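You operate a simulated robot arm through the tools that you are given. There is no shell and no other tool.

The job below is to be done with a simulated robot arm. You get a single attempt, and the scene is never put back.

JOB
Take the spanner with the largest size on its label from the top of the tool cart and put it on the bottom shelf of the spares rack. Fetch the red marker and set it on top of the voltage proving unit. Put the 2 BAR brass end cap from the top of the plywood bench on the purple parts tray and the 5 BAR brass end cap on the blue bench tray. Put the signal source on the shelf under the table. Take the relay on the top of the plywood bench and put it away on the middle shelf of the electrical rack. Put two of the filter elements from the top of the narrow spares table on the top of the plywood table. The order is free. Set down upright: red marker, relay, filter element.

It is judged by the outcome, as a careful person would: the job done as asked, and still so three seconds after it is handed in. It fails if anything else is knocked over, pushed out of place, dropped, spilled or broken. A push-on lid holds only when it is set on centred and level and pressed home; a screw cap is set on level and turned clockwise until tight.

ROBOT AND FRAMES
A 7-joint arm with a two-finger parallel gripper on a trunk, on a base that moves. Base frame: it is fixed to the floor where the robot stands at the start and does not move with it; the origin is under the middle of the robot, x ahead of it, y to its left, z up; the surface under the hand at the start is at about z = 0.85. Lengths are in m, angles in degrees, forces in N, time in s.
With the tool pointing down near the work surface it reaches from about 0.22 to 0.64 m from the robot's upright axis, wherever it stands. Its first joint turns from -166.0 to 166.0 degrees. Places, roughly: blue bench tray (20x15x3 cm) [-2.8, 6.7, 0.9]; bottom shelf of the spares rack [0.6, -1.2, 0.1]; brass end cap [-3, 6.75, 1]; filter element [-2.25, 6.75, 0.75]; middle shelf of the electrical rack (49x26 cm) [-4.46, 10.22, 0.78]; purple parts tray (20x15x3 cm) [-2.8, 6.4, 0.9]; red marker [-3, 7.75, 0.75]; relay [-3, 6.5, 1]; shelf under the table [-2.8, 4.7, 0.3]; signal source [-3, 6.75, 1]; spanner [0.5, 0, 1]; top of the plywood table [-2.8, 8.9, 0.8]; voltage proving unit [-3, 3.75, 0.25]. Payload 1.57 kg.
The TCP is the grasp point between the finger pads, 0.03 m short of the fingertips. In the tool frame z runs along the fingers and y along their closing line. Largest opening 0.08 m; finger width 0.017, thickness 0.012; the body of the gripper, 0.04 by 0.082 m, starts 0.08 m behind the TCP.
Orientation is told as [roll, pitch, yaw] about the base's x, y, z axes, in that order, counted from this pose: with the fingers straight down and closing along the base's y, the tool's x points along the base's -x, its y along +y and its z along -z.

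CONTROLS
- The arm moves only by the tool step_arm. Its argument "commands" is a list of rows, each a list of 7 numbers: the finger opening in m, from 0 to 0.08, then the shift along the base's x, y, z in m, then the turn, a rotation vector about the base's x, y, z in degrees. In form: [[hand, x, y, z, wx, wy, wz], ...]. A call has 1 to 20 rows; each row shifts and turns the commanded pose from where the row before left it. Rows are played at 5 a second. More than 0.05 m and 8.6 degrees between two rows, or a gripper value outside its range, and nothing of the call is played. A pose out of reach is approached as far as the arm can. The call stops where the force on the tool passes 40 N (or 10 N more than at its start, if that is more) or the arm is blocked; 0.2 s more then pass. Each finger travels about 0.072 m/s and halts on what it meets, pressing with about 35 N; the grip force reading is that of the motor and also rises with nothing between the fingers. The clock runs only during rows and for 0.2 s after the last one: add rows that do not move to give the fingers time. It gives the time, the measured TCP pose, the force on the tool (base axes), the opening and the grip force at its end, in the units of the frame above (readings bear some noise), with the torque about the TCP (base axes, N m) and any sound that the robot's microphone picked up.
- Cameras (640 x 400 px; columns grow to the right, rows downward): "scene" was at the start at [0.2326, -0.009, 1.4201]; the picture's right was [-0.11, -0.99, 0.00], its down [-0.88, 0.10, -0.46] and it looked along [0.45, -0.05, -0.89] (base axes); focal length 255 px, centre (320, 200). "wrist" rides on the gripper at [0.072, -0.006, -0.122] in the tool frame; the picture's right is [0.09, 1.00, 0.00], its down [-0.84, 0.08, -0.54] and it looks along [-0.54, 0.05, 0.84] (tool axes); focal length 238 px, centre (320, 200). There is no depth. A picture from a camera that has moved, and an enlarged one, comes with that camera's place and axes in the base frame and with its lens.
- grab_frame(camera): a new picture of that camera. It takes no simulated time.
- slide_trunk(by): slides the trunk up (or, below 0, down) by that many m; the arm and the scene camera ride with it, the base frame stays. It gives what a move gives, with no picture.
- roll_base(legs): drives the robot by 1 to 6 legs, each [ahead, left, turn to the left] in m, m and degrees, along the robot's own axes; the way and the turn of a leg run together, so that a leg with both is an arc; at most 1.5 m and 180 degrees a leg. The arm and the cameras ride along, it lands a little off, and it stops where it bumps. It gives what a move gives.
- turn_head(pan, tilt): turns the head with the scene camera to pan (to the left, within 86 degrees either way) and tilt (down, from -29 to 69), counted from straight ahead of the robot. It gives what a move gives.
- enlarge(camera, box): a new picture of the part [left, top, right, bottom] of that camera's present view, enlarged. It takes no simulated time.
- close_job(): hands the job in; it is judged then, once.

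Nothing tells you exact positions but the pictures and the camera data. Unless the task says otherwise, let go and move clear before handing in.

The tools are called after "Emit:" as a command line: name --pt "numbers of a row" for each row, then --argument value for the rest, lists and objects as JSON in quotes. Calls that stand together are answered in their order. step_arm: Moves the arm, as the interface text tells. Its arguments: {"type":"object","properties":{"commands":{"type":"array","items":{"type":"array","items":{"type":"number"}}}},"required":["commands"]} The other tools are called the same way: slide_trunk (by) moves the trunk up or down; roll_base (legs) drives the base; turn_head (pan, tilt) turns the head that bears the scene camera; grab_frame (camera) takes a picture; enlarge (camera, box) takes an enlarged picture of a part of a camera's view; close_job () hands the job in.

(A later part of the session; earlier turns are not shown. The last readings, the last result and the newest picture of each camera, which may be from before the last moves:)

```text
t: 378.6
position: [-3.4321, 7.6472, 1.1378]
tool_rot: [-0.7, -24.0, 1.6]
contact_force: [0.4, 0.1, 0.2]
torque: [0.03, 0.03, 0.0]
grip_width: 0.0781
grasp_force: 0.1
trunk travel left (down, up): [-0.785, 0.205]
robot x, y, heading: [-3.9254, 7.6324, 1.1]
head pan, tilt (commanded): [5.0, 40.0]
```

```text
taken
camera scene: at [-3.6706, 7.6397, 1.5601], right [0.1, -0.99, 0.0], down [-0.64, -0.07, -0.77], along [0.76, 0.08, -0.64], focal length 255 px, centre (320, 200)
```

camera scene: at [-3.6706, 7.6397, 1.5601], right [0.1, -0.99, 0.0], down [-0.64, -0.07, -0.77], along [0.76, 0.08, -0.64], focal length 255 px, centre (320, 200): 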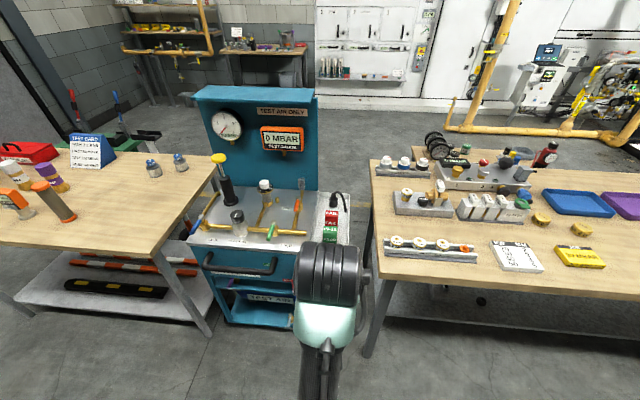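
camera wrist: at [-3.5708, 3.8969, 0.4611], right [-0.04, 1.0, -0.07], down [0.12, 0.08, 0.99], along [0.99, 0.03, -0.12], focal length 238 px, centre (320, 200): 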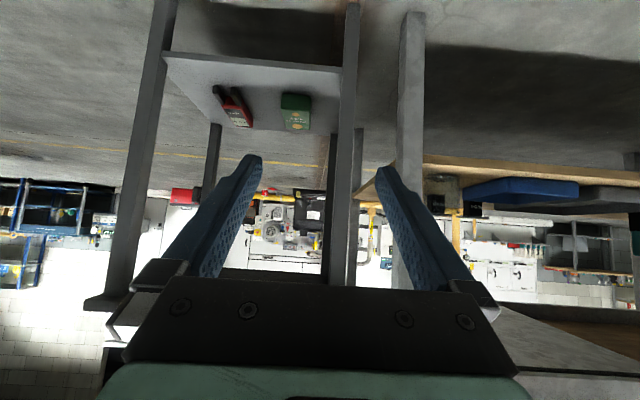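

I see the teal test cart at y ≈ 7.6 to 8.3. I zoom in to find the red marker; there was a red and a green block (FAIL/PASS) on it.

Emit:
enlarge --camera "scene" --box '[190, 150, 370, 270]'

Emit:
grab_frame --camera "wrist"

```text
3.33 times, centred on (280, 210) of scene
camera zoom: at [-3.6706, 7.6397, 1.5601], right [0.1, -0.99, 0.0], down [-0.64, -0.07, -0.77], along [0.76, 0.08, -0.64], focal length 849 px, centre (453, 167)
```

zoom: 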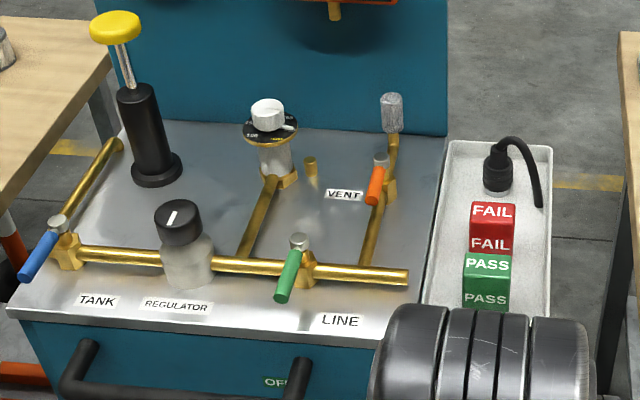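

```text
taken
camera wrist: at [-3.5467, 7.6405, 1.2198], right [-0.11, 0.99, -0.05], down [0.54, 0.1, 0.83], along [0.83, 0.06, -0.55], focal length 238 px, centre (320, 200)
```

wrist: 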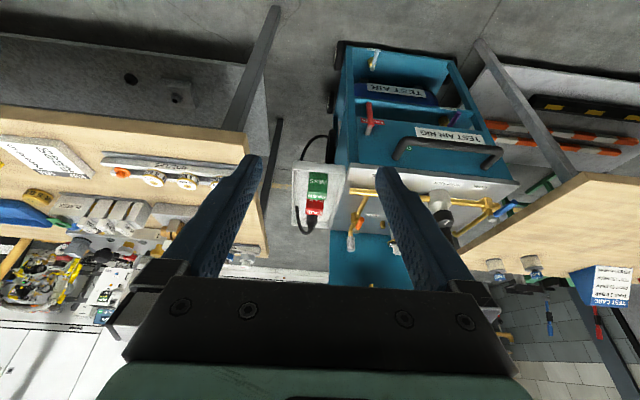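

The red block marked FAIL in the side tray of the teal cart is the red marker, next to the green PASS block. I move closer to take it with the hand tilted 35°.

Emit:
roll_base --legs '[[0.3, 0, -1]]'

Emit:
turn_head --pan 20 --tilt 50

Emit:
grab_frame --camera "scene"

Emit:
grab_frame --camera "wrist"

```text
t: 380.6
position: [-3.1263, 7.6389, 1.1374]
tool_rot: [-0.8, -24.0, 0.3]
contact_force: [0.2, 0.5, 1.2]
torque: [0.02, -0.02, 0.02]
grip_width: 0.0781
grasp_force: 0.2
trunk travel left (down, up): [-0.785, 0.205]
robot x, y, heading: [-3.6214, 7.6315, -0.2]
head pan, tilt (commanded): [5.0, 40.0]
```

```text
t: 381.4
position: [-3.1248, 7.6395, 1.1385]
tool_rot: [-0.7, -24.0, 0.3]
contact_force: [-0.1, 1.2, 0.2]
torque: [0.01, 0.01, -0.04]
grip_width: 0.0778
grasp_force: 0.1
trunk travel left (down, up): [-0.785, 0.205]
robot x, y, heading: [-3.619, 7.6304, -0.4]
head pan, tilt (commanded): [20.0, 50.0]
```

```text
taken
camera scene: at [-3.3776, 7.6549, 1.546], right [0.34, -0.94, 0.0], down [-0.72, -0.26, -0.64], along [0.61, 0.22, -0.77], focal length 255 px, centre (320, 200)
```

scene: 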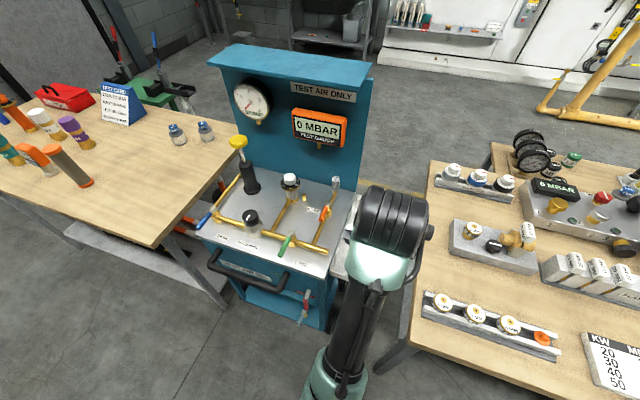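

```text
taken
camera wrist: at [-3.2415, 7.6342, 1.2199], right [-0.09, 1.0, -0.05], down [0.54, 0.09, 0.83], along [0.84, 0.04, -0.55], focal length 238 px, centre (320, 200)
```

wrist: 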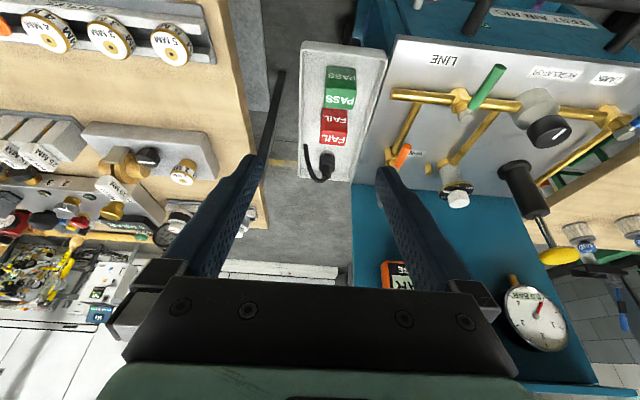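

Emit:
enlarge --camera "wrist" --box '[270, 30, 410, 200]'

```text
2.35 times, centred on (340, 115) of wrist
camera zoom: at [-3.2415, 7.6342, 1.2199], right [-0.09, 1.0, -0.05], down [0.54, 0.09, 0.83], along [0.84, 0.04, -0.55], focal length 561 px, centre (273, 400)
```

zoom: 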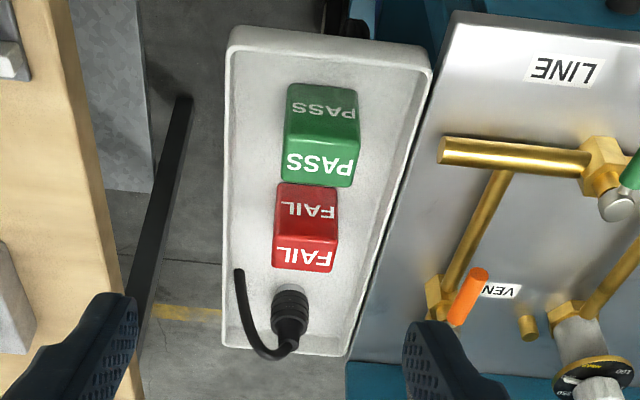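

I now have the red FAIL block: about 5.4 x 4.1 x 6.4 cm, centre (-2.899, 7.670), top at z ≈ 0.84, with room for the fingers on both sides. I lower the trunk and take the tilted pre-grasp pose.

Emit:
slide_trunk --by -0.17

Emit:
step_arm --pt "0.08 0.03 0.008 0 0 -5.5 0" --pt "0.08 0.03 0.008 0 0 -5.5 -0.3" --pt "0.08 0.03 0.008 0 0 0 0" --pt "0.08 0.03 0.0065 -0.01 0 0 0" --pt "0.08 0.03 0 -0.02 0 0 0" --pt "0.08 0 0 0 0 0 0"

Emit:
grab_frame --camera "wrist"

Emit:
grab_frame --camera "scene"

```text
t: 383.3
position: [-3.1255, 7.6394, 0.9681]
tool_rot: [-0.7, -24.1, 0.3]
contact_force: [0.2, -0.1, -0.6]
torque: [0.0, -0.02, -0.02]
grip_width: 0.0778
grasp_force: 0.0
trunk travel left (down, up): [-0.615, 0.375]
robot x, y, heading: [-3.6174, 7.6338, -0.5]
head pan, tilt (commanded): [20.0, 50.0]
```

```text
t: 384.7
position: [-2.9741, 7.6696, 0.937]
tool_rot: [-0.7, -35.1, 0.2]
contact_force: [-0.1, -0.5, 0.4]
torque: [0.06, 0.02, 0.04]
grip_width: 0.08
grasp_force: 0.0
trunk travel left (down, up): [-0.615, 0.375]
robot x, y, heading: [-3.6166, 7.6348, -0.4]
head pan, tilt (commanded): [20.0, 50.0]
```

```text
taken
camera wrist: at [-3.1042, 7.6659, 0.9959], right [-0.07, 1.0, -0.06], down [0.37, 0.08, 0.92], along [0.92, 0.04, -0.38], focal length 238 px, centre (320, 200)
```

wrist: 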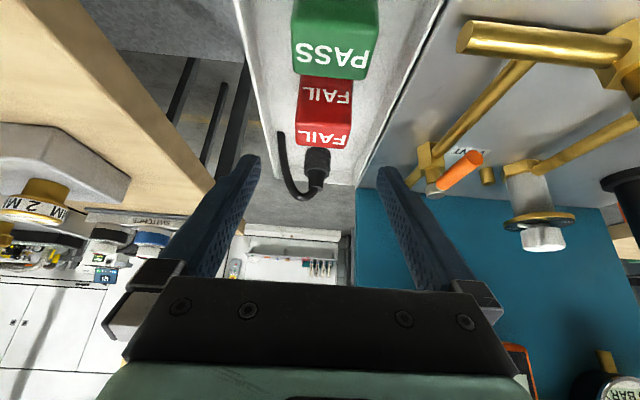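

```text
taken
camera scene: at [-3.3778, 7.655, 1.376], right [0.34, -0.94, 0.0], down [-0.72, -0.26, -0.64], along [0.61, 0.22, -0.77], focal length 255 px, centre (320, 200)
```

scene: 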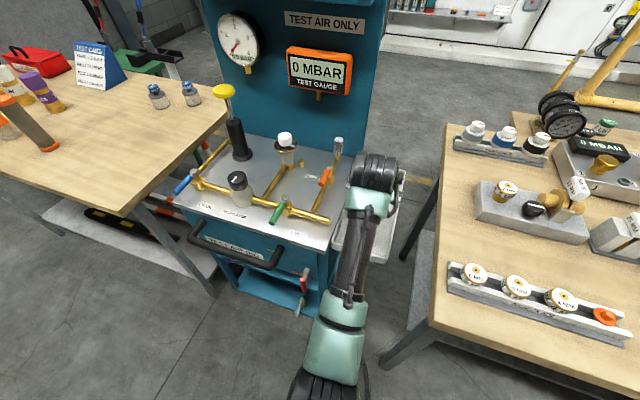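

Emit:
enlarge --camera "wrist" --box '[240, 40, 400, 200]'

```text
2.50 times, centred on (320, 120) of wrist
camera zoom: at [-3.1042, 7.6659, 0.9959], right [-0.07, 1.0, -0.06], down [0.37, 0.08, 0.92], along [0.92, 0.04, -0.38], focal length 596 px, centre (320, 400)
```

zoom: 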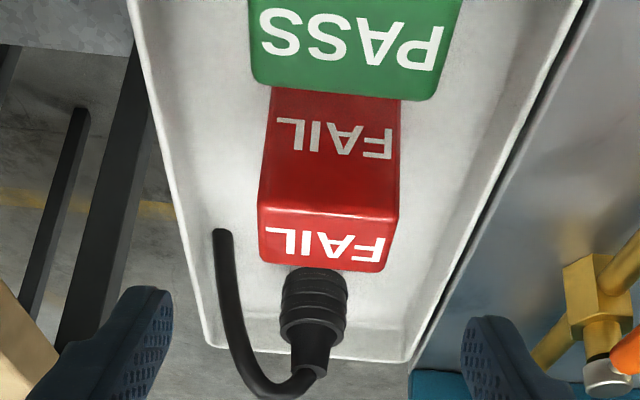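

The near top edge is at (-2.920, z 0.842) and the centre at y ≈ 7.672. I advance along the tool axis and close on the red block.

Emit:
step_arm --pt "0.08 0.0185 0.001 -0.0293 0 0 0" --pt "0.08 0.0185 0.001 -0.0293 0 0 0" --pt "0.08 0.0185 0 -0.0293 0 0 0" --pt "0.08 0.0185 0 -0.0283 0 0 0" --pt "0.08 0 0 0 0 0 0"

Emit:
grab_frame --camera "wrist"

```text
t: 385.9
position: [-2.902, 7.6724, 0.821]
tool_rot: [-0.7, -35.0, 0.1]
contact_force: [0.7, 0.7, -0.1]
torque: [-0.01, -0.01, 0.03]
grip_width: 0.0797
grasp_force: 0.0
trunk travel left (down, up): [-0.615, 0.375]
robot x, y, heading: [-3.6177, 7.6326, 0.0]
head pan, tilt (commanded): [20.0, 50.0]
```

```text
taken
camera wrist: at [-3.032, 7.6679, 0.8801], right [-0.07, 1.0, -0.06], down [0.37, 0.08, 0.92], along [0.93, 0.04, -0.38], focal length 238 px, centre (320, 200)
```

wrist: 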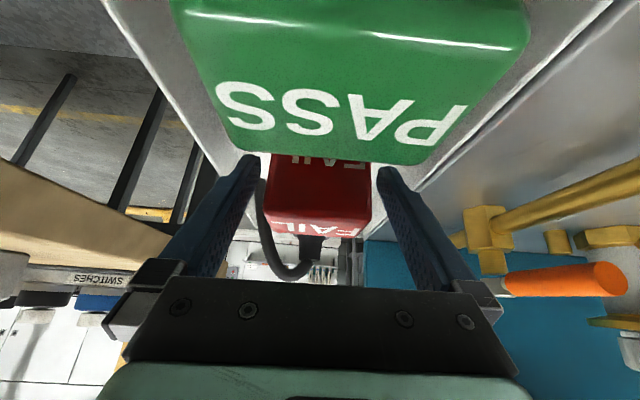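

Emit:
step_arm --pt "0.06 0 0 0 0 0 0" --pt "0.0 0 0 0 0 0 0" --pt "0.0 0 0 0 0 0 0" --pt "0.0 0 0 0 0 0 0" --pt "0.0 0 0 0 0 0 0"

Emit:
step_arm --pt "0.0 0 0 0.01 0 0 0" --pt "0.0 0 0 0.02 0 0 0" --pt "0.0 0 0 0.03 0 0 0" --pt "0.0 0 0 0.04 0 0 0" --pt "0.0 0 0 0.04 0 0 0" --pt "0.0 0 0 0 0 0 0"

Emit:
grab_frame --camera "wrist"

Emit:
grab_frame --camera "scene"

```text
t: 387.1
position: [-2.9024, 7.6713, 0.821]
tool_rot: [-0.6, -35.0, 0.1]
contact_force: [0.4, -0.5, 0.2]
torque: [0.01, -0.04, 0.0]
grip_width: 0.0554
grasp_force: 35.1
trunk travel left (down, up): [-0.615, 0.375]
robot x, y, heading: [-3.6216, 7.6288, -0.2]
head pan, tilt (commanded): [20.0, 50.0]
```

```text
t: 388.5
position: [-2.9016, 7.674, 0.9594]
tool_rot: [-0.7, -35.0, 0.1]
contact_force: [0.0, 0.1, -0.5]
torque: [0.0, 0.05, -0.03]
grip_width: 0.0553
grasp_force: 34.5
trunk travel left (down, up): [-0.615, 0.375]
robot x, y, heading: [-3.621, 7.6304, -0.3]
head pan, tilt (commanded): [20.0, 50.0]
```

```text
taken
camera wrist: at [-3.0307, 7.6686, 1.0193], right [-0.07, 1.0, -0.06], down [0.38, 0.08, 0.92], along [0.92, 0.04, -0.38], focal length 238 px, centre (320, 200)
```

wrist: 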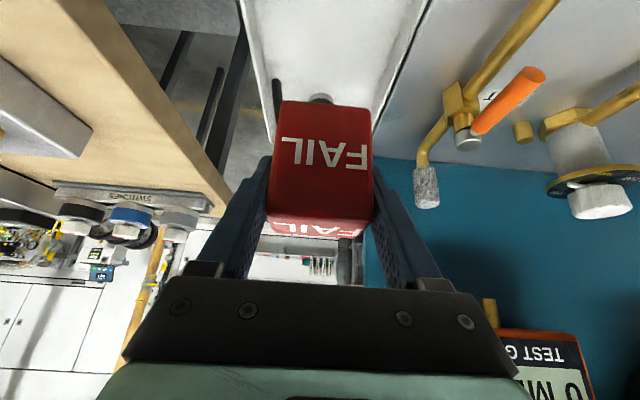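

```text
taken
camera scene: at [-3.3772, 7.655, 1.3759], right [0.34, -0.94, 0.0], down [-0.72, -0.26, -0.64], along [0.6, 0.22, -0.77], focal length 255 px, centre (320, 200)
```

scene: 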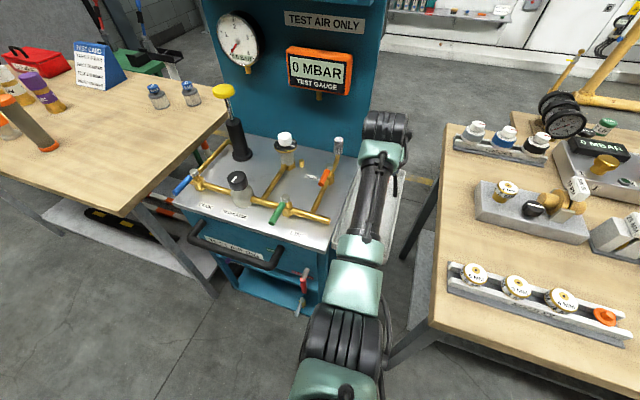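

The red marker is held upright. I pull back, then strafe down the corridor to the stand with the proving unit.

Emit:
roll_base --legs '[[-0.38, 0, 0.3]]'

Emit:
step_arm --pt "0.0 -0.04 0 0 0 0 0" --pt "0.0 -0.04 0 0 0 0 0" --pt "0.0 -0.03 0 0 0 0 0" --pt "0.0 0 0 0 0 0 0"

Emit:
roll_base --legs '[[0, -1.5, 0], [0, -1.5, 0], [0, -0.8, 0]]'

Emit:
turn_head --pan 0 --tilt 45

Emit:
grab_frame --camera "scene"

```text
t: 390.9
position: [-3.2763, 7.6764, 0.9612]
tool_rot: [-0.6, -35.1, 0.2]
contact_force: [0.2, 0.6, -2.2]
torque: [-0.02, 0.01, 0.0]
grip_width: 0.0552
grasp_force: 34.7
trunk travel left (down, up): [-0.615, 0.375]
robot x, y, heading: [-3.9913, 7.6338, -0.2]
head pan, tilt (commanded): [20.0, 50.0]
```

```text
t: 391.9
position: [-3.3842, 7.6752, 0.9593]
tool_rot: [-0.7, -35.0, 0.2]
contact_force: [0.3, -0.1, -0.5]
torque: [0.02, 0.05, -0.01]
grip_width: 0.0555
grasp_force: 34.7
trunk travel left (down, up): [-0.615, 0.375]
robot x, y, heading: [-3.9926, 7.6325, -0.3]
head pan, tilt (commanded): [20.0, 50.0]
```

```text
t: 410.3
position: [-3.3741, 3.8719, 0.9601]
tool_rot: [-0.7, -35.1, 2.2]
contact_force: [0.3, -1.1, -0.7]
torque: [-0.02, 0.0, -0.03]
grip_width: 0.0553
grasp_force: 34.5
trunk travel left (down, up): [-0.615, 0.375]
robot x, y, heading: [-3.9865, 3.81, 1.8]
head pan, tilt (commanded): [20.0, 50.0]
```

```text
t: 411.2
position: [-3.3736, 3.8724, 0.9592]
tool_rot: [-0.8, -35.0, 2.1]
contact_force: [-0.2, -0.2, -1.0]
torque: [0.01, -0.01, 0.0]
grip_width: 0.0555
grasp_force: 34.3
trunk travel left (down, up): [-0.615, 0.375]
robot x, y, heading: [-3.9812, 3.8086, 1.6]
head pan, tilt (commanded): [0.0, 45.0]
```

```text
taken
camera scene: at [-3.7308, 3.8159, 1.3828], right [0.03, -1.0, 0.0], down [-0.71, -0.02, -0.71], along [0.71, 0.02, -0.71], focal length 255 px, centre (320, 200)
```

scene: 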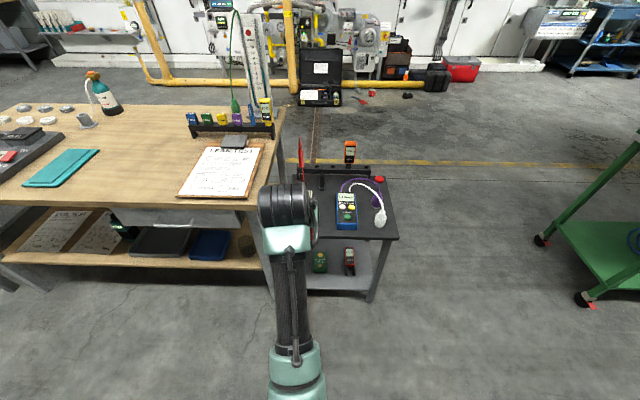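

I straighten the heading, lower the trunk and look into the stand.

Emit:
roll_base --legs '[[0, 0, -1.7]]'

Emit:
slide_trunk --by -0.4

Emit:
turn_head --pan -15 --tilt 40

Emit:
grab_frame --camera "scene"

Emit:
grab_frame --camera "wrist"

```text
t: 411.9
position: [-3.3726, 3.8542, 0.9593]
tool_rot: [-0.7, -34.9, 0.4]
contact_force: [0.0, -0.1, -0.8]
torque: [-0.02, -0.01, 0.04]
grip_width: 0.0552
grasp_force: 35.6
trunk travel left (down, up): [-0.615, 0.375]
robot x, y, heading: [-3.98, 3.8079, 0.1]
head pan, tilt (commanded): [0.0, 45.0]
```

```text
t: 415.8
position: [-3.3721, 3.8551, 0.5585]
tool_rot: [-0.7, -35.0, 0.5]
contact_force: [0.1, -0.1, -1.8]
torque: [0.03, 0.03, -0.01]
grip_width: 0.0559
grasp_force: 35.0
trunk travel left (down, up): [-0.215, 0.775]
robot x, y, heading: [-3.9813, 3.8055, -0.1]
head pan, tilt (commanded): [0.0, 45.0]
```

```text
t: 416.5
position: [-3.3728, 3.8552, 0.5595]
tool_rot: [-0.7, -35.0, 0.4]
contact_force: [-0.2, -0.2, -1.3]
torque: [0.02, 0.03, 0.01]
grip_width: 0.0554
grasp_force: 35.8
trunk travel left (down, up): [-0.215, 0.775]
robot x, y, heading: [-3.9867, 3.8091, 0.0]
head pan, tilt (commanded): [-15.0, 40.0]
```

```text
taken
camera scene: at [-3.7299, 3.7864, 0.9901], right [-0.26, -0.97, 0.0], down [-0.62, 0.17, -0.77], along [0.74, -0.2, -0.64], focal length 255 px, centre (320, 200)
```

scene: 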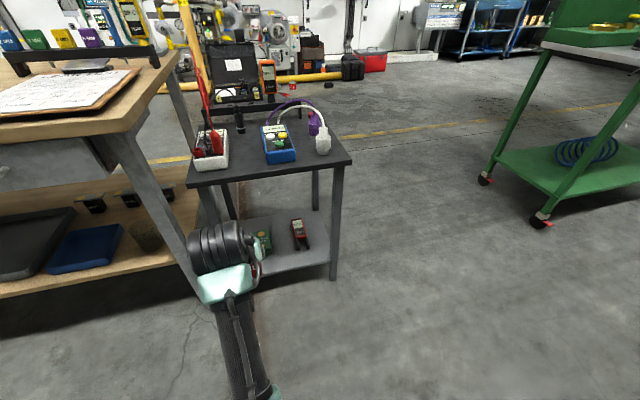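

```text
taken
camera wrist: at [-3.5017, 3.8492, 0.6181], right [-0.07, 1.0, -0.06], down [0.37, 0.09, 0.92], along [0.92, 0.05, -0.38], focal length 238 px, centre (320, 200)
```

wrist: 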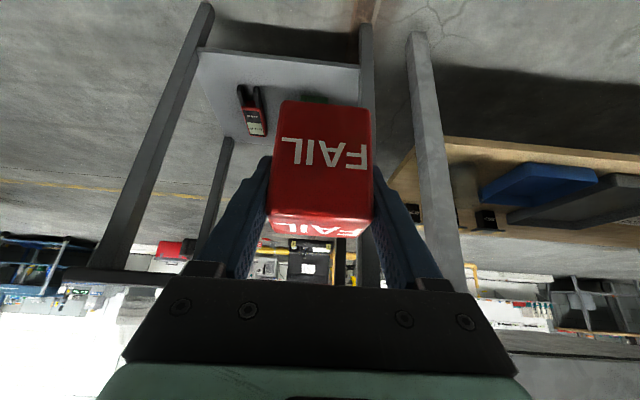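

Emit:
enlarge --camera "scene" --box '[180, 130, 360, 290]'

```text
2.50 times, centred on (270, 210) of scene
camera zoom: at [-3.7299, 3.7864, 0.9901], right [-0.26, -0.97, 0.0], down [-0.62, 0.17, -0.77], along [0.74, -0.2, -0.64], focal length 637 px, centre (445, 175)
```

zoom: 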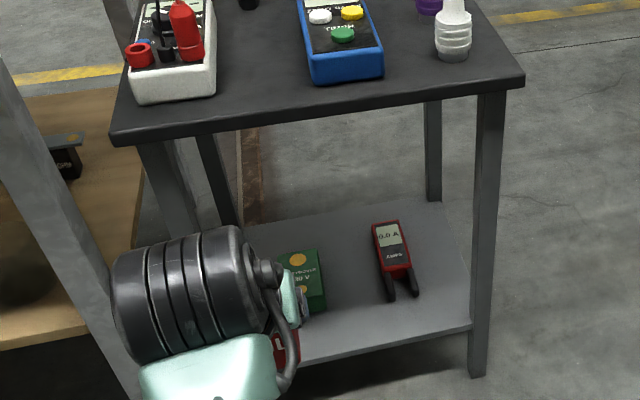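

The proving unit spans x -3.04 to -2.94, y 3.805 to 3.875, top z ≈ 0.19; the stand's top plate is at about 0.58. I lower to z ≈ 0.27 outside the stand and align in y.

Emit:
slide_trunk --by -0.215

Emit:
step_arm --pt "0.0 0 -0.008 -0.025 0 0 0" --pt "0.0 0 -0.007 -0.025 0 0 -0.4" --pt "0.0 0 0 -0.025 0 0 0" --pt "0.0 0 0 0 0 0 0"

Emit:
grab_frame --camera "scene"

Emit:
grab_frame --camera "wrist"

```text
t: 418.8
position: [-3.3735, 3.8551, 0.3437]
tool_rot: [-0.7, -34.9, 0.4]
contact_force: [0.1, 0.1, -1.3]
torque: [-0.01, -0.01, -0.04]
grip_width: 0.0553
grasp_force: 35.5
trunk travel left (down, up): [0.0, 0.99]
robot x, y, heading: [-3.98, 3.8112, 0.2]
head pan, tilt (commanded): [-15.0, 40.0]
```

```text
t: 419.8
position: [-3.3717, 3.8403, 0.2705]
tool_rot: [-0.7, -35.0, 0.0]
contact_force: [-0.5, 0.9, -0.9]
torque: [-0.01, -0.02, -0.01]
grip_width: 0.0553
grasp_force: 34.9
trunk travel left (down, up): [0.0, 0.99]
robot x, y, heading: [-3.978, 3.8106, 0.0]
head pan, tilt (commanded): [-15.0, 40.0]
```

```text
taken
camera scene: at [-3.7299, 3.7863, 0.7751], right [-0.26, -0.97, 0.0], down [-0.62, 0.17, -0.77], along [0.74, -0.2, -0.64], focal length 255 px, centre (320, 200)
```

scene: 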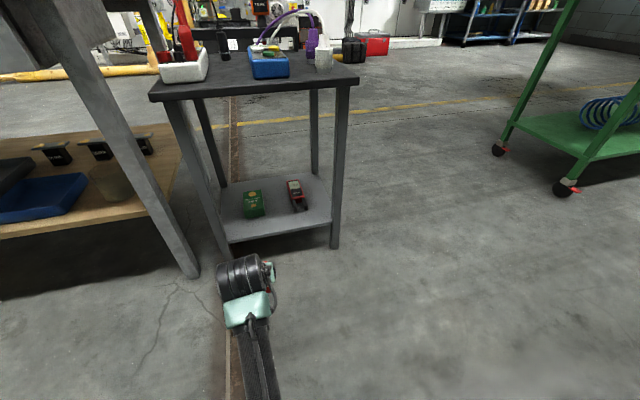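

```text
taken
camera wrist: at [-3.5005, 3.8353, 0.3297], right [-0.07, 1.0, -0.06], down [0.37, 0.08, 0.92], along [0.92, 0.04, -0.38], focal length 238 px, centre (320, 200)
```

wrist: 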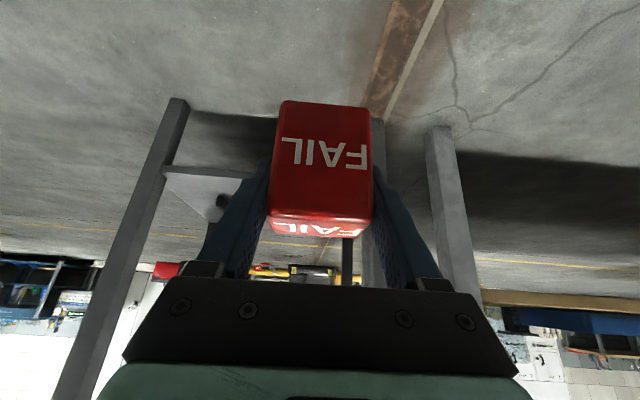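

Now the scene view shows the green unit clear of the hand; I zoom for an exact position.

Emit:
enlarge --camera "scene" --box '[200, 160, 340, 270]'

```text
3.64 times, centred on (270, 215) of scene
camera zoom: at [-3.7299, 3.7863, 0.7751], right [-0.26, -0.97, 0.0], down [-0.62, 0.17, -0.77], along [0.74, -0.2, -0.64], focal length 927 px, centre (502, 146)
```

zoom: 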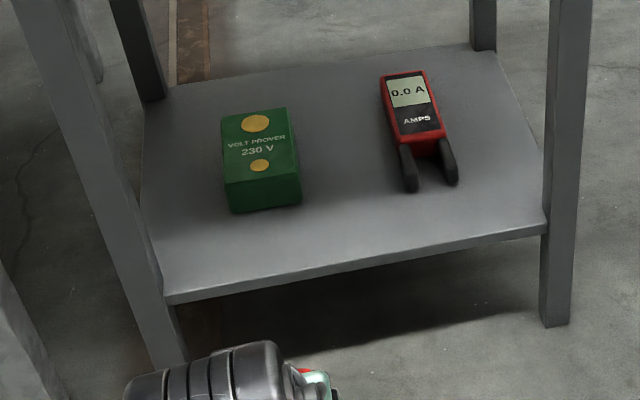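

The unit's top spans x -3.04 to -2.93 and y 3.803 to 3.871 at z ≈ 0.184. I drive in 0.35 m and reach the rest with the arm.

Emit:
roll_base --legs '[[0.2, 0, 0]]'

Emit:
roll_base --legs '[[0.15, 0, 0]]'

Emit:
grab_frame --camera "scene"

Emit:
grab_frame --camera "wrist"

```text
t: 421.4
position: [-3.1695, 3.8356, 0.2711]
tool_rot: [-0.6, -35.0, -0.3]
contact_force: [0.5, 0.1, -1.6]
torque: [-0.01, 0.01, -0.02]
grip_width: 0.0551
grasp_force: 35.0
trunk travel left (down, up): [0.0, 0.99]
robot x, y, heading: [-3.7807, 3.8092, -0.3]
head pan, tilt (commanded): [-15.0, 40.0]
```

```text
t: 422.8
position: [-3.0196, 3.8353, 0.2716]
tool_rot: [-0.7, -35.1, -0.3]
contact_force: [0.3, -1.5, -0.7]
torque: [0.02, 0.01, -0.02]
grip_width: 0.0554
grasp_force: 35.4
trunk travel left (down, up): [0.0, 0.99]
robot x, y, heading: [-3.634, 3.8063, -0.1]
head pan, tilt (commanded): [-15.0, 40.0]
```

```text
taken
camera scene: at [-3.3796, 3.7839, 0.7751], right [-0.26, -0.96, 0.0], down [-0.62, 0.17, -0.77], along [0.74, -0.2, -0.64], focal length 255 px, centre (320, 200)
```

scene: 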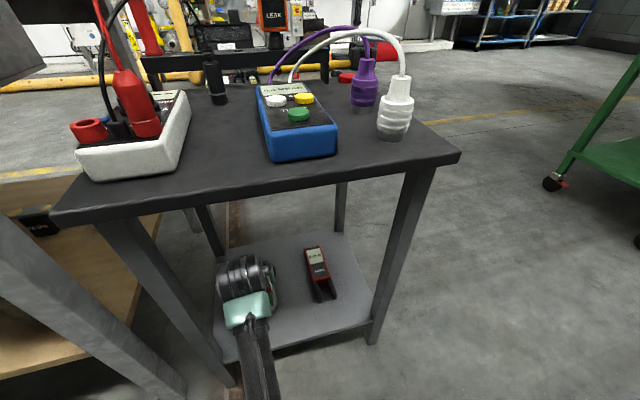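

```text
taken
camera wrist: at [-3.1499, 3.8317, 0.33], right [-0.06, 1.0, -0.06], down [0.38, 0.08, 0.92], along [0.92, 0.03, -0.38], focal length 238 px, centre (320, 200)
```

wrist: 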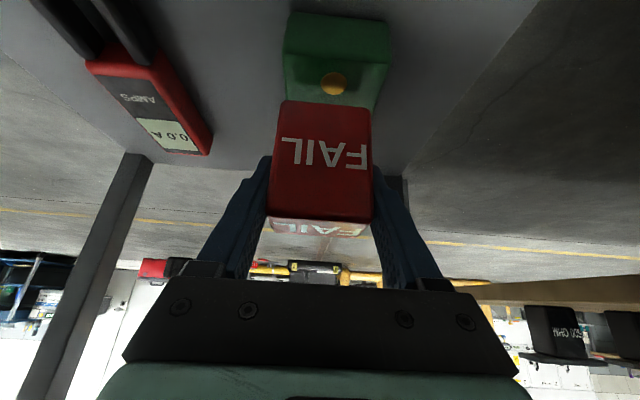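

The unit is straight below and a little ahead. I move over it and lower in small steps.

Emit:
step_arm --pt "0.0 0.017 0.003 0 0 0 0.3" --pt "0.0 0.016 0 0 0 0 0" --pt "0.0 0 0 -0.012 0 0 0" --pt "0.0 0 0 -0.01 0 0 0" --pt "0.0 0 0 0 0 0 0"

Emit:
grab_frame --camera "wrist"

Emit:
step_arm --pt "0.0 0 0 -0.005 0 0 0" --pt "0.0 0 0 0 0 0 0"

Emit:
step_arm --pt "0.0 0 0 -0.003 0 0 0" --pt "0.0 0 0 0 0 0 0"

```text
t: 424.0
position: [-2.9887, 3.8389, 0.2487]
tool_rot: [-0.7, -35.0, 0.1]
contact_force: [-0.4, 0.4, -1.1]
torque: [-0.04, -0.01, -0.01]
grip_width: 0.0552
grasp_force: 35.0
trunk travel left (down, up): [0.0, 0.99]
robot x, y, heading: [-3.6323, 3.8087, -0.4]
head pan, tilt (commanded): [-15.0, 40.0]
```

```text
taken
camera wrist: at [-3.1173, 3.8342, 0.3076], right [-0.07, 1.0, -0.06], down [0.38, 0.08, 0.92], along [0.92, 0.04, -0.38], focal length 238 px, centre (320, 200)
```

wrist: 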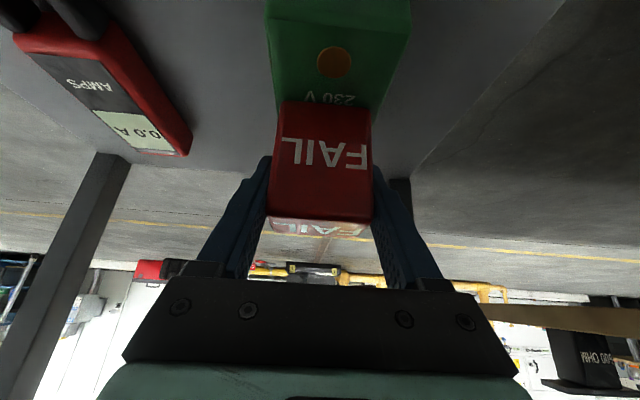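

```text
t: 424.6
position: [-2.9871, 3.8385, 0.247]
tool_rot: [-0.8, -35.3, 0.0]
contact_force: [-3.8, -1.1, 10.3]
torque: [0.26, 0.34, 0.08]
grip_width: 0.0553
grasp_force: 35.5
trunk travel left (down, up): [0.0, 0.99]
robot x, y, heading: [-3.6288, 3.8118, -0.3]
head pan, tilt (commanded): [-15.0, 40.0]
```

```text
t: 425.2
position: [-2.9865, 3.8392, 0.2464]
tool_rot: [-0.7, -35.7, -0.2]
contact_force: [-4.0, -1.0, 24.0]
torque: [0.61, 0.62, 0.08]
grip_width: 0.0557
grasp_force: 35.1
trunk travel left (down, up): [0.0, 0.99]
robot x, y, heading: [-3.6311, 3.8091, -0.3]
head pan, tilt (commanded): [-15.0, 40.0]
```

Contact at z ≈ 0.247. I look to confirm that the block is resting on the unit.

Emit:
grab_frame --camera "wrist"

Emit:
enlarge --camera "scene" --box '[200, 220, 350, 350]'

```text
taken
camera wrist: at [-3.1159, 3.8344, 0.3035], right [-0.07, 1.0, -0.06], down [0.36, 0.08, 0.93], along [0.93, 0.04, -0.37], focal length 238 px, centre (320, 200)
```

wrist: 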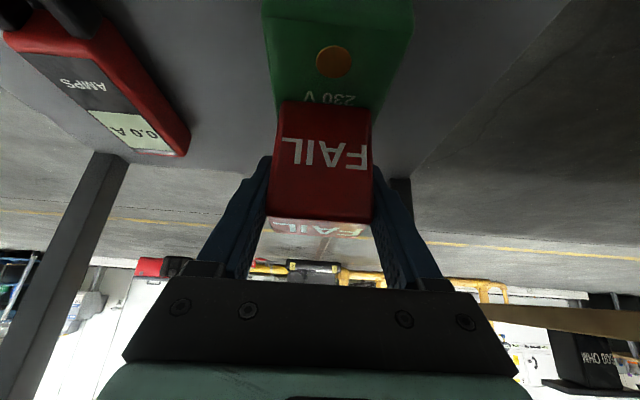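

```text
3.08 times, centred on (275, 285) of scene
camera zoom: at [-3.3808, 3.7838, 0.7759], right [-0.26, -0.96, 0.0], down [-0.62, 0.17, -0.77], along [0.74, -0.2, -0.64], focal length 784 px, centre (458, -62)
```

zoom: 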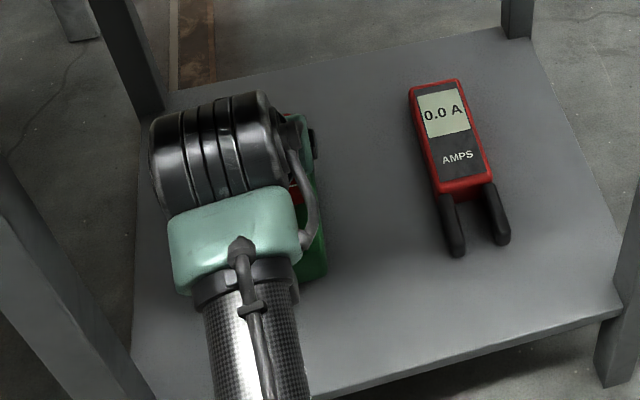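

The block rests on the unit, centred. I ease off, open slowly and withdraw.

Emit:
step_arm --pt "0.0 0 0 0.004 0 0 0" --pt "0.0 0 0 0.002 0 0 0" --pt "0.0 0 0 0 0 0 0"

Emit:
step_arm --pt "0.057 0 0 0 0 0 0" --pt "0.059 0 0 0 0 0 0" --pt "0.062 0 0 0 0 0 0" --pt "0.067 0 0 0 0 0 0" --pt "0.073 0 0 0 0 0 0" --pt "0.078 0 0 0 0 0 0" --pt "0.078 0 0 0 0 0 0"

Emit:
grab_frame --camera "wrist"

```text
t: 426.0
position: [-2.9882, 3.8386, 0.2468]
tool_rot: [-0.8, -34.9, 0.0]
contact_force: [1.7, -0.3, 5.6]
torque: [0.19, -0.2, -0.05]
grip_width: 0.0557
grasp_force: 34.7
trunk travel left (down, up): [0.0, 0.99]
robot x, y, heading: [-3.6333, 3.8091, -0.1]
head pan, tilt (commanded): [-15.0, 40.0]
```

```text
t: 427.6
position: [-2.9869, 3.8383, 0.2478]
tool_rot: [-0.8, -35.0, 0.0]
contact_force: [0.9, -0.6, 0.8]
torque: [0.02, -0.02, -0.02]
grip_width: 0.078
grasp_force: 0.0
trunk travel left (down, up): [0.0, 0.99]
robot x, y, heading: [-3.6318, 3.8056, -0.3]
head pan, tilt (commanded): [-15.0, 40.0]
```

```text
taken
camera wrist: at [-3.1165, 3.8343, 0.3064], right [-0.07, 1.0, -0.06], down [0.38, 0.08, 0.92], along [0.92, 0.04, -0.38], focal length 238 px, centre (320, 200)
```

wrist: 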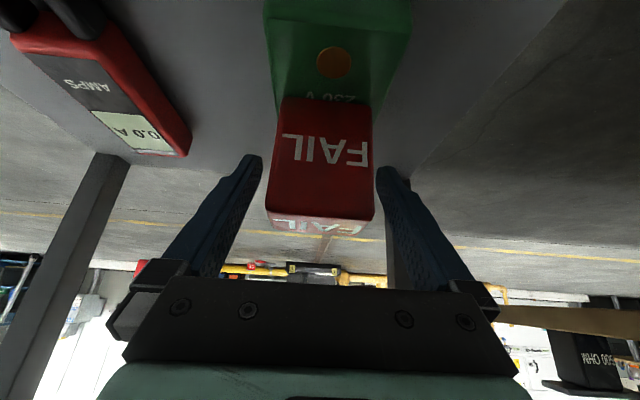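

Emit:
step_arm --pt "0.078 -0.02 0 0.004 0 0 0" --pt "0.078 -0.03 0 0.004 0 0 0" --pt "0.078 -0.035 0 0.004 0 0 0" --pt "0.078 0 0 0 0 0 0"

Emit:
roll_base --legs '[[-0.35, 0, 0]]'

Emit:
grab_frame --camera "scene"

Emit:
enlarge --camera "scene" --box '[200, 150, 340, 260]'

```text
t: 428.6
position: [-3.0714, 3.8406, 0.2577]
tool_rot: [-0.7, -35.1, 0.1]
contact_force: [0.0, 0.2, 0.2]
torque: [-0.01, -0.01, -0.01]
grip_width: 0.0781
grasp_force: 0.0
trunk travel left (down, up): [0.0, 0.99]
robot x, y, heading: [-3.629, 3.8085, -0.3]
head pan, tilt (commanded): [-15.0, 40.0]
```

```text
t: 430.9
position: [-3.4163, 3.8427, 0.2574]
tool_rot: [-0.7, -35.0, 0.0]
contact_force: [0.9, -0.2, 0.5]
torque: [-0.02, 0.0, 0.03]
grip_width: 0.078
grasp_force: 0.2
trunk travel left (down, up): [0.0, 0.99]
robot x, y, heading: [-3.9764, 3.8084, -0.2]
head pan, tilt (commanded): [-15.0, 40.0]
```

```text
taken
camera scene: at [-3.7245, 3.7857, 0.7751], right [-0.26, -0.96, 0.0], down [-0.62, 0.17, -0.77], along [0.74, -0.2, -0.64], focal length 255 px, centre (320, 200)
```

scene: 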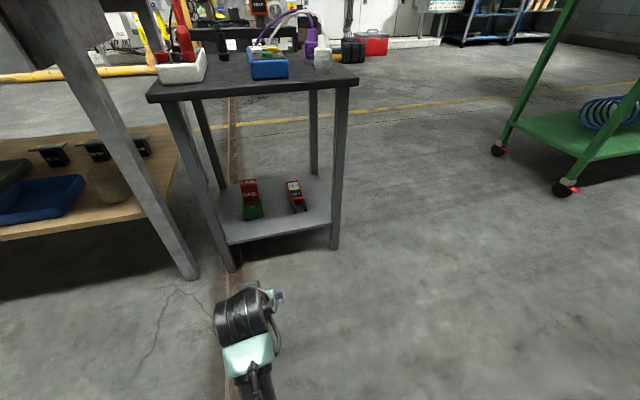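

```text
3.64 times, centred on (270, 205) of scene
camera zoom: at [-3.7245, 3.7857, 0.7751], right [-0.26, -0.96, 0.0], down [-0.62, 0.17, -0.77], along [0.74, -0.2, -0.64], focal length 927 px, centre (502, 182)
```

zoom: 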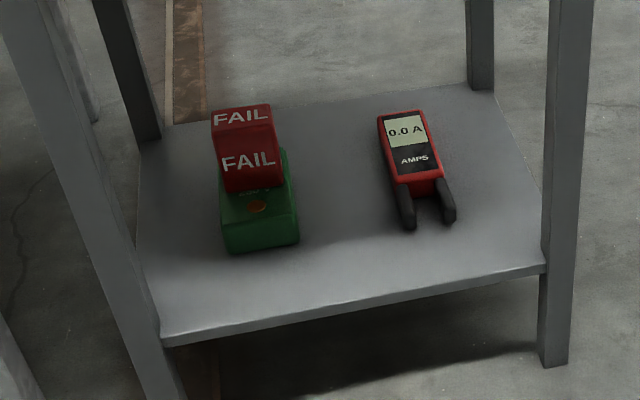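

The red marker stands upright on the proving unit. Next the brass caps: I raise the trunk and strafe back to the bench at y ≈ 6.75.

Emit:
slide_trunk --by 0.4

Emit:
slide_trunk --by 0.4

Emit:
roll_base --legs '[[0, 1.5, 0], [0, 1.44, 0.2]]'

Emit:
turn_head --pan 0 --tilt 45

Emit:
grab_frame --camera "scene"

Emit:
grab_frame --camera "wrist"

```text
t: 434.7
position: [-3.4159, 3.8431, 0.6579]
tool_rot: [-0.6, -35.0, 0.1]
contact_force: [0.5, -0.3, 0.0]
torque: [0.01, -0.02, 0.01]
grip_width: 0.078
grasp_force: 0.1
trunk travel left (down, up): [-0.4, 0.59]
robot x, y, heading: [-3.9764, 3.8099, -0.2]
head pan, tilt (commanded): [-15.0, 40.0]
```

```text
t: 438.5
position: [-3.4177, 3.8433, 1.0576]
tool_rot: [-0.7, -35.1, 0.1]
contact_force: [-0.1, 0.4, -0.4]
torque: [0.02, 0.01, 0.01]
grip_width: 0.078
grasp_force: 0.0
trunk travel left (down, up): [-0.8, 0.19]
robot x, y, heading: [-3.9771, 3.8071, -0.1]
head pan, tilt (commanded): [-15.0, 40.0]
```

```text
t: 452.9
position: [-3.3779, 6.8181, 1.0576]
tool_rot: [-0.7, -35.0, 0.3]
contact_force: [-0.4, 0.4, -0.4]
torque: [-0.02, -0.01, -0.01]
grip_width: 0.0781
grasp_force: 0.0
trunk travel left (down, up): [-0.8, 0.19]
robot x, y, heading: [-3.9367, 6.7827, -0.1]
head pan, tilt (commanded): [-15.0, 40.0]
```

```text
t: 453.6
position: [-3.3764, 6.8179, 1.0573]
tool_rot: [-0.7, -35.0, 0.3]
contact_force: [-0.2, -0.1, 0.2]
torque: [-0.04, 0.0, 0.0]
grip_width: 0.0781
grasp_force: 0.0
trunk travel left (down, up): [-0.8, 0.19]
robot x, y, heading: [-3.9394, 6.7835, -0.0]
head pan, tilt (commanded): [0.0, 45.0]
```

```text
taken
camera scene: at [-3.6853, 6.7807, 1.5679], right [0.0, -1.0, 0.0], down [-0.71, 0.0, -0.71], along [0.71, 0.0, -0.71], focal length 255 px, centre (320, 200)
```

scene: 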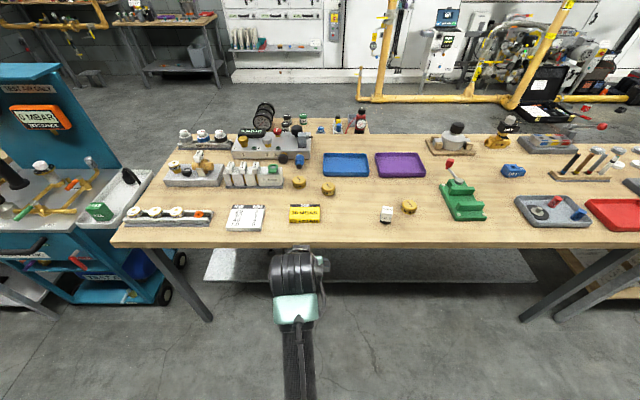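

```text
taken
camera wrist: at [-3.5059, 6.8121, 1.1164], right [-0.07, 1.0, -0.06], down [0.37, 0.09, 0.92], along [0.92, 0.04, -0.38], focal length 238 px, centre (320, 200)
```

wrist: 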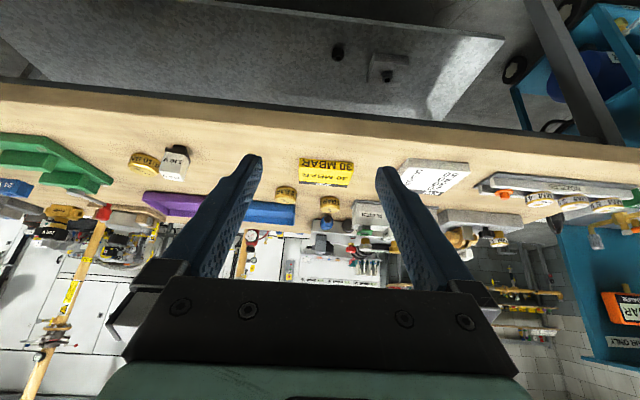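

Emit:
enlarge --camera "scene" --box '[270, 140, 430, 240]'

```text
4.00 times, centred on (350, 190) of scene
camera zoom: at [-3.6853, 6.7807, 1.5679], right [0.0, -1.0, 0.0], down [-0.71, 0.0, -0.71], along [0.71, 0.0, -0.71], focal length 1019 px, centre (200, 240)
```

zoom: 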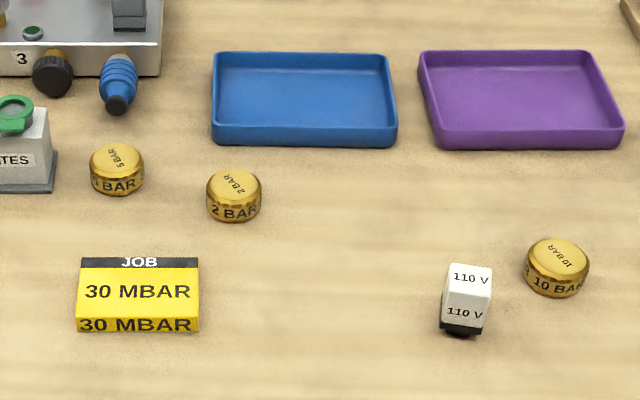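

Positions from this view: 2 BAR at (-2.915, 6.745), 5 BAR at (-2.874, 6.867), blue tray centre (-2.755, 6.666), purple tray centre (-2.756, 6.42), relay at (-3.07, 6.543). I approach for the 2 BAR cap first.

Emit:
roll_base --legs '[[0.4, -0.07, 0]]'

Emit:
grab_frame --camera "wrist"

Emit:
grab_frame --camera "scene"

```text
t: 456.2
position: [-2.9671, 6.7497, 1.0576]
tool_rot: [-0.7, -34.9, 0.5]
contact_force: [-0.2, 0.5, 0.1]
torque: [0.0, 0.01, -0.02]
grip_width: 0.0781
grasp_force: 0.0
trunk travel left (down, up): [-0.8, 0.19]
robot x, y, heading: [-3.5271, 6.7119, 0.3]
head pan, tilt (commanded): [0.0, 45.0]
```

```text
taken
camera wrist: at [-3.0969, 6.744, 1.1164], right [-0.08, 1.0, -0.06], down [0.37, 0.09, 0.92], along [0.92, 0.05, -0.38], focal length 238 px, centre (320, 200)
```

wrist: 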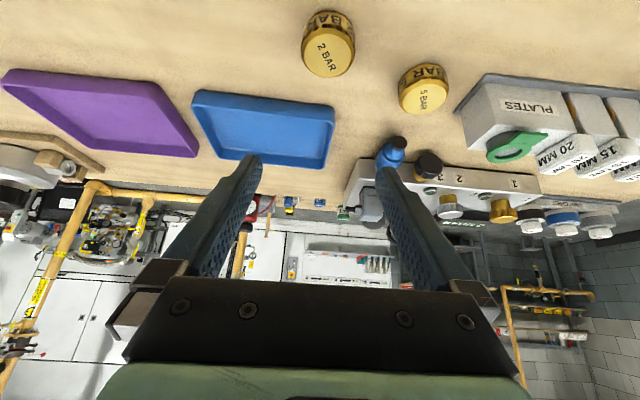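

```text
taken
camera scene: at [-3.2763, 6.7124, 1.5678], right [0.0, -1.0, 0.0], down [-0.71, 0.0, -0.71], along [0.71, 0.0, -0.71], focal length 255 px, centre (320, 200)
```

scene: 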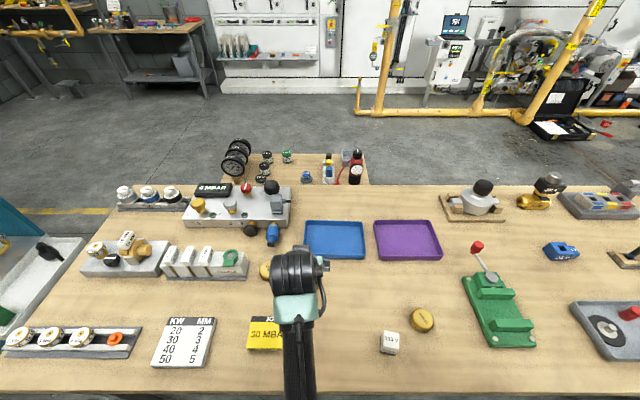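

Emit:
step_arm --pt "0.08 0.007 0 -0.04 0 0 -0.3" --pt "0.08 0.007 0 -0.04 0 0 0" --pt "0.08 0.006 0 -0.04 0 0 0" --pt "0.08 0 0 0 0 0 0"

Emit:
grab_frame --camera "wrist"

```text
t: 457.2
position: [-2.9462, 6.7482, 0.9373]
tool_rot: [-0.7, -35.0, 0.2]
contact_force: [-1.8, 0.9, -0.2]
torque: [0.0, 0.0, -0.02]
grip_width: 0.0798
grasp_force: 0.0
trunk travel left (down, up): [-0.8, 0.19]
robot x, y, heading: [-3.5296, 6.7136, 0.3]
head pan, tilt (commanded): [0.0, 45.0]
```

```text
taken
camera wrist: at [-3.0757, 6.7434, 0.9961], right [-0.07, 1.0, -0.06], down [0.37, 0.09, 0.92], along [0.92, 0.04, -0.38], focal length 238 px, centre (320, 200)
```

wrist: 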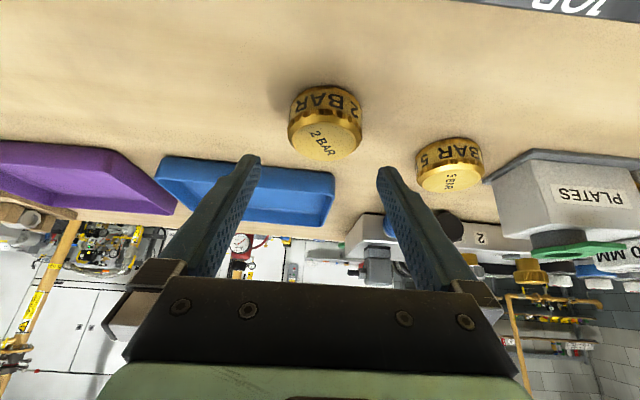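

The cap is centred between the fingers at (-2.914, 6.751). I lower and close.

Emit:
step_arm --pt "0.08 0.008 0.003 -0.02 0 0 0" --pt "0.08 0.007 0 -0.02 0 0 0" --pt "0.08 0 0 -0.013 0 0 0" --pt "0.08 0 0 0 0 0 0"

Emit:
grab_frame --camera "wrist"

```text
t: 458.2
position: [-2.9317, 6.7525, 0.8888]
tool_rot: [-0.6, -35.6, 0.2]
contact_force: [-11.6, -0.2, 23.9]
torque: [0.99, 0.09, 0.42]
grip_width: 0.079
grasp_force: 0.0
trunk travel left (down, up): [-0.8, 0.19]
robot x, y, heading: [-3.5286, 6.7135, 0.2]
head pan, tilt (commanded): [0.0, 45.0]
```

```text
taken
camera wrist: at [-3.0615, 6.7473, 0.947], right [-0.07, 1.0, -0.06], down [0.37, 0.08, 0.93], along [0.93, 0.04, -0.37], focal length 238 px, centre (320, 200)
```

wrist: 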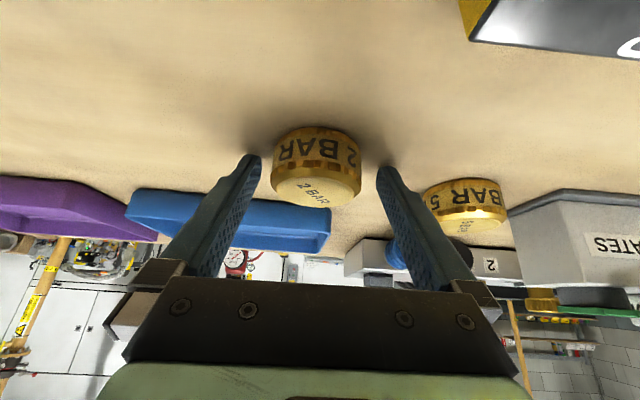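

The fingertips touched the bench lightly (top ≈ 0.86). I rise a few millimetres and close on the cap.

Emit:
step_arm --pt "0.08 0 0 0.005 0 0 0" --pt "0.08 0 0 0.004 0 0 0" --pt "0.08 0 0 0 0 0 0"

Emit:
step_arm --pt "0.06 0 0 0 0 0 0" --pt "0.0 0 0 0 0 0 0" --pt "0.0 0 0 0 0 0 0" --pt "0.0 0 0 0 0 0 0"

Emit:
grab_frame --camera "wrist"

```text
t: 459.0
position: [-2.9335, 6.752, 0.8915]
tool_rot: [-0.9, -34.9, 0.1]
contact_force: [0.6, 0.4, 0.0]
torque: [-0.02, 0.0, 0.02]
grip_width: 0.0803
grasp_force: 0.1
trunk travel left (down, up): [-0.8, 0.19]
robot x, y, heading: [-3.5277, 6.7104, 0.2]
head pan, tilt (commanded): [0.0, 45.0]
```

```text
t: 460.0
position: [-2.9317, 6.7517, 0.8931]
tool_rot: [-0.7, -35.0, 0.2]
contact_force: [-0.4, 0.9, -0.2]
torque: [0.0, 0.04, 0.01]
grip_width: 0.0526
grasp_force: 34.8
trunk travel left (down, up): [-0.8, 0.19]
robot x, y, heading: [-3.5263, 6.7141, 0.3]
head pan, tilt (commanded): [0.0, 45.0]
```

```text
taken
camera wrist: at [-3.0613, 6.7471, 0.9517], right [-0.07, 1.0, -0.06], down [0.38, 0.09, 0.92], along [0.92, 0.04, -0.38], focal length 238 px, centre (320, 200)
```

wrist: 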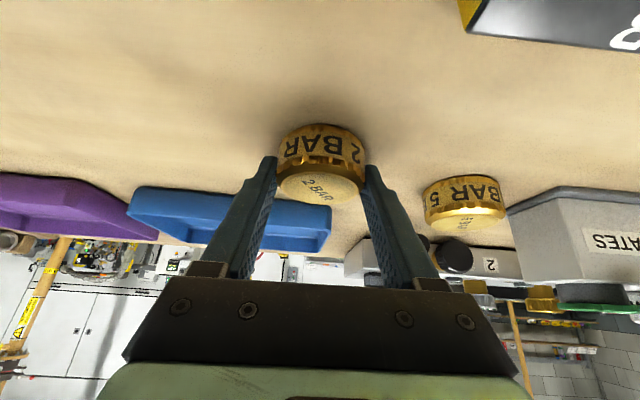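

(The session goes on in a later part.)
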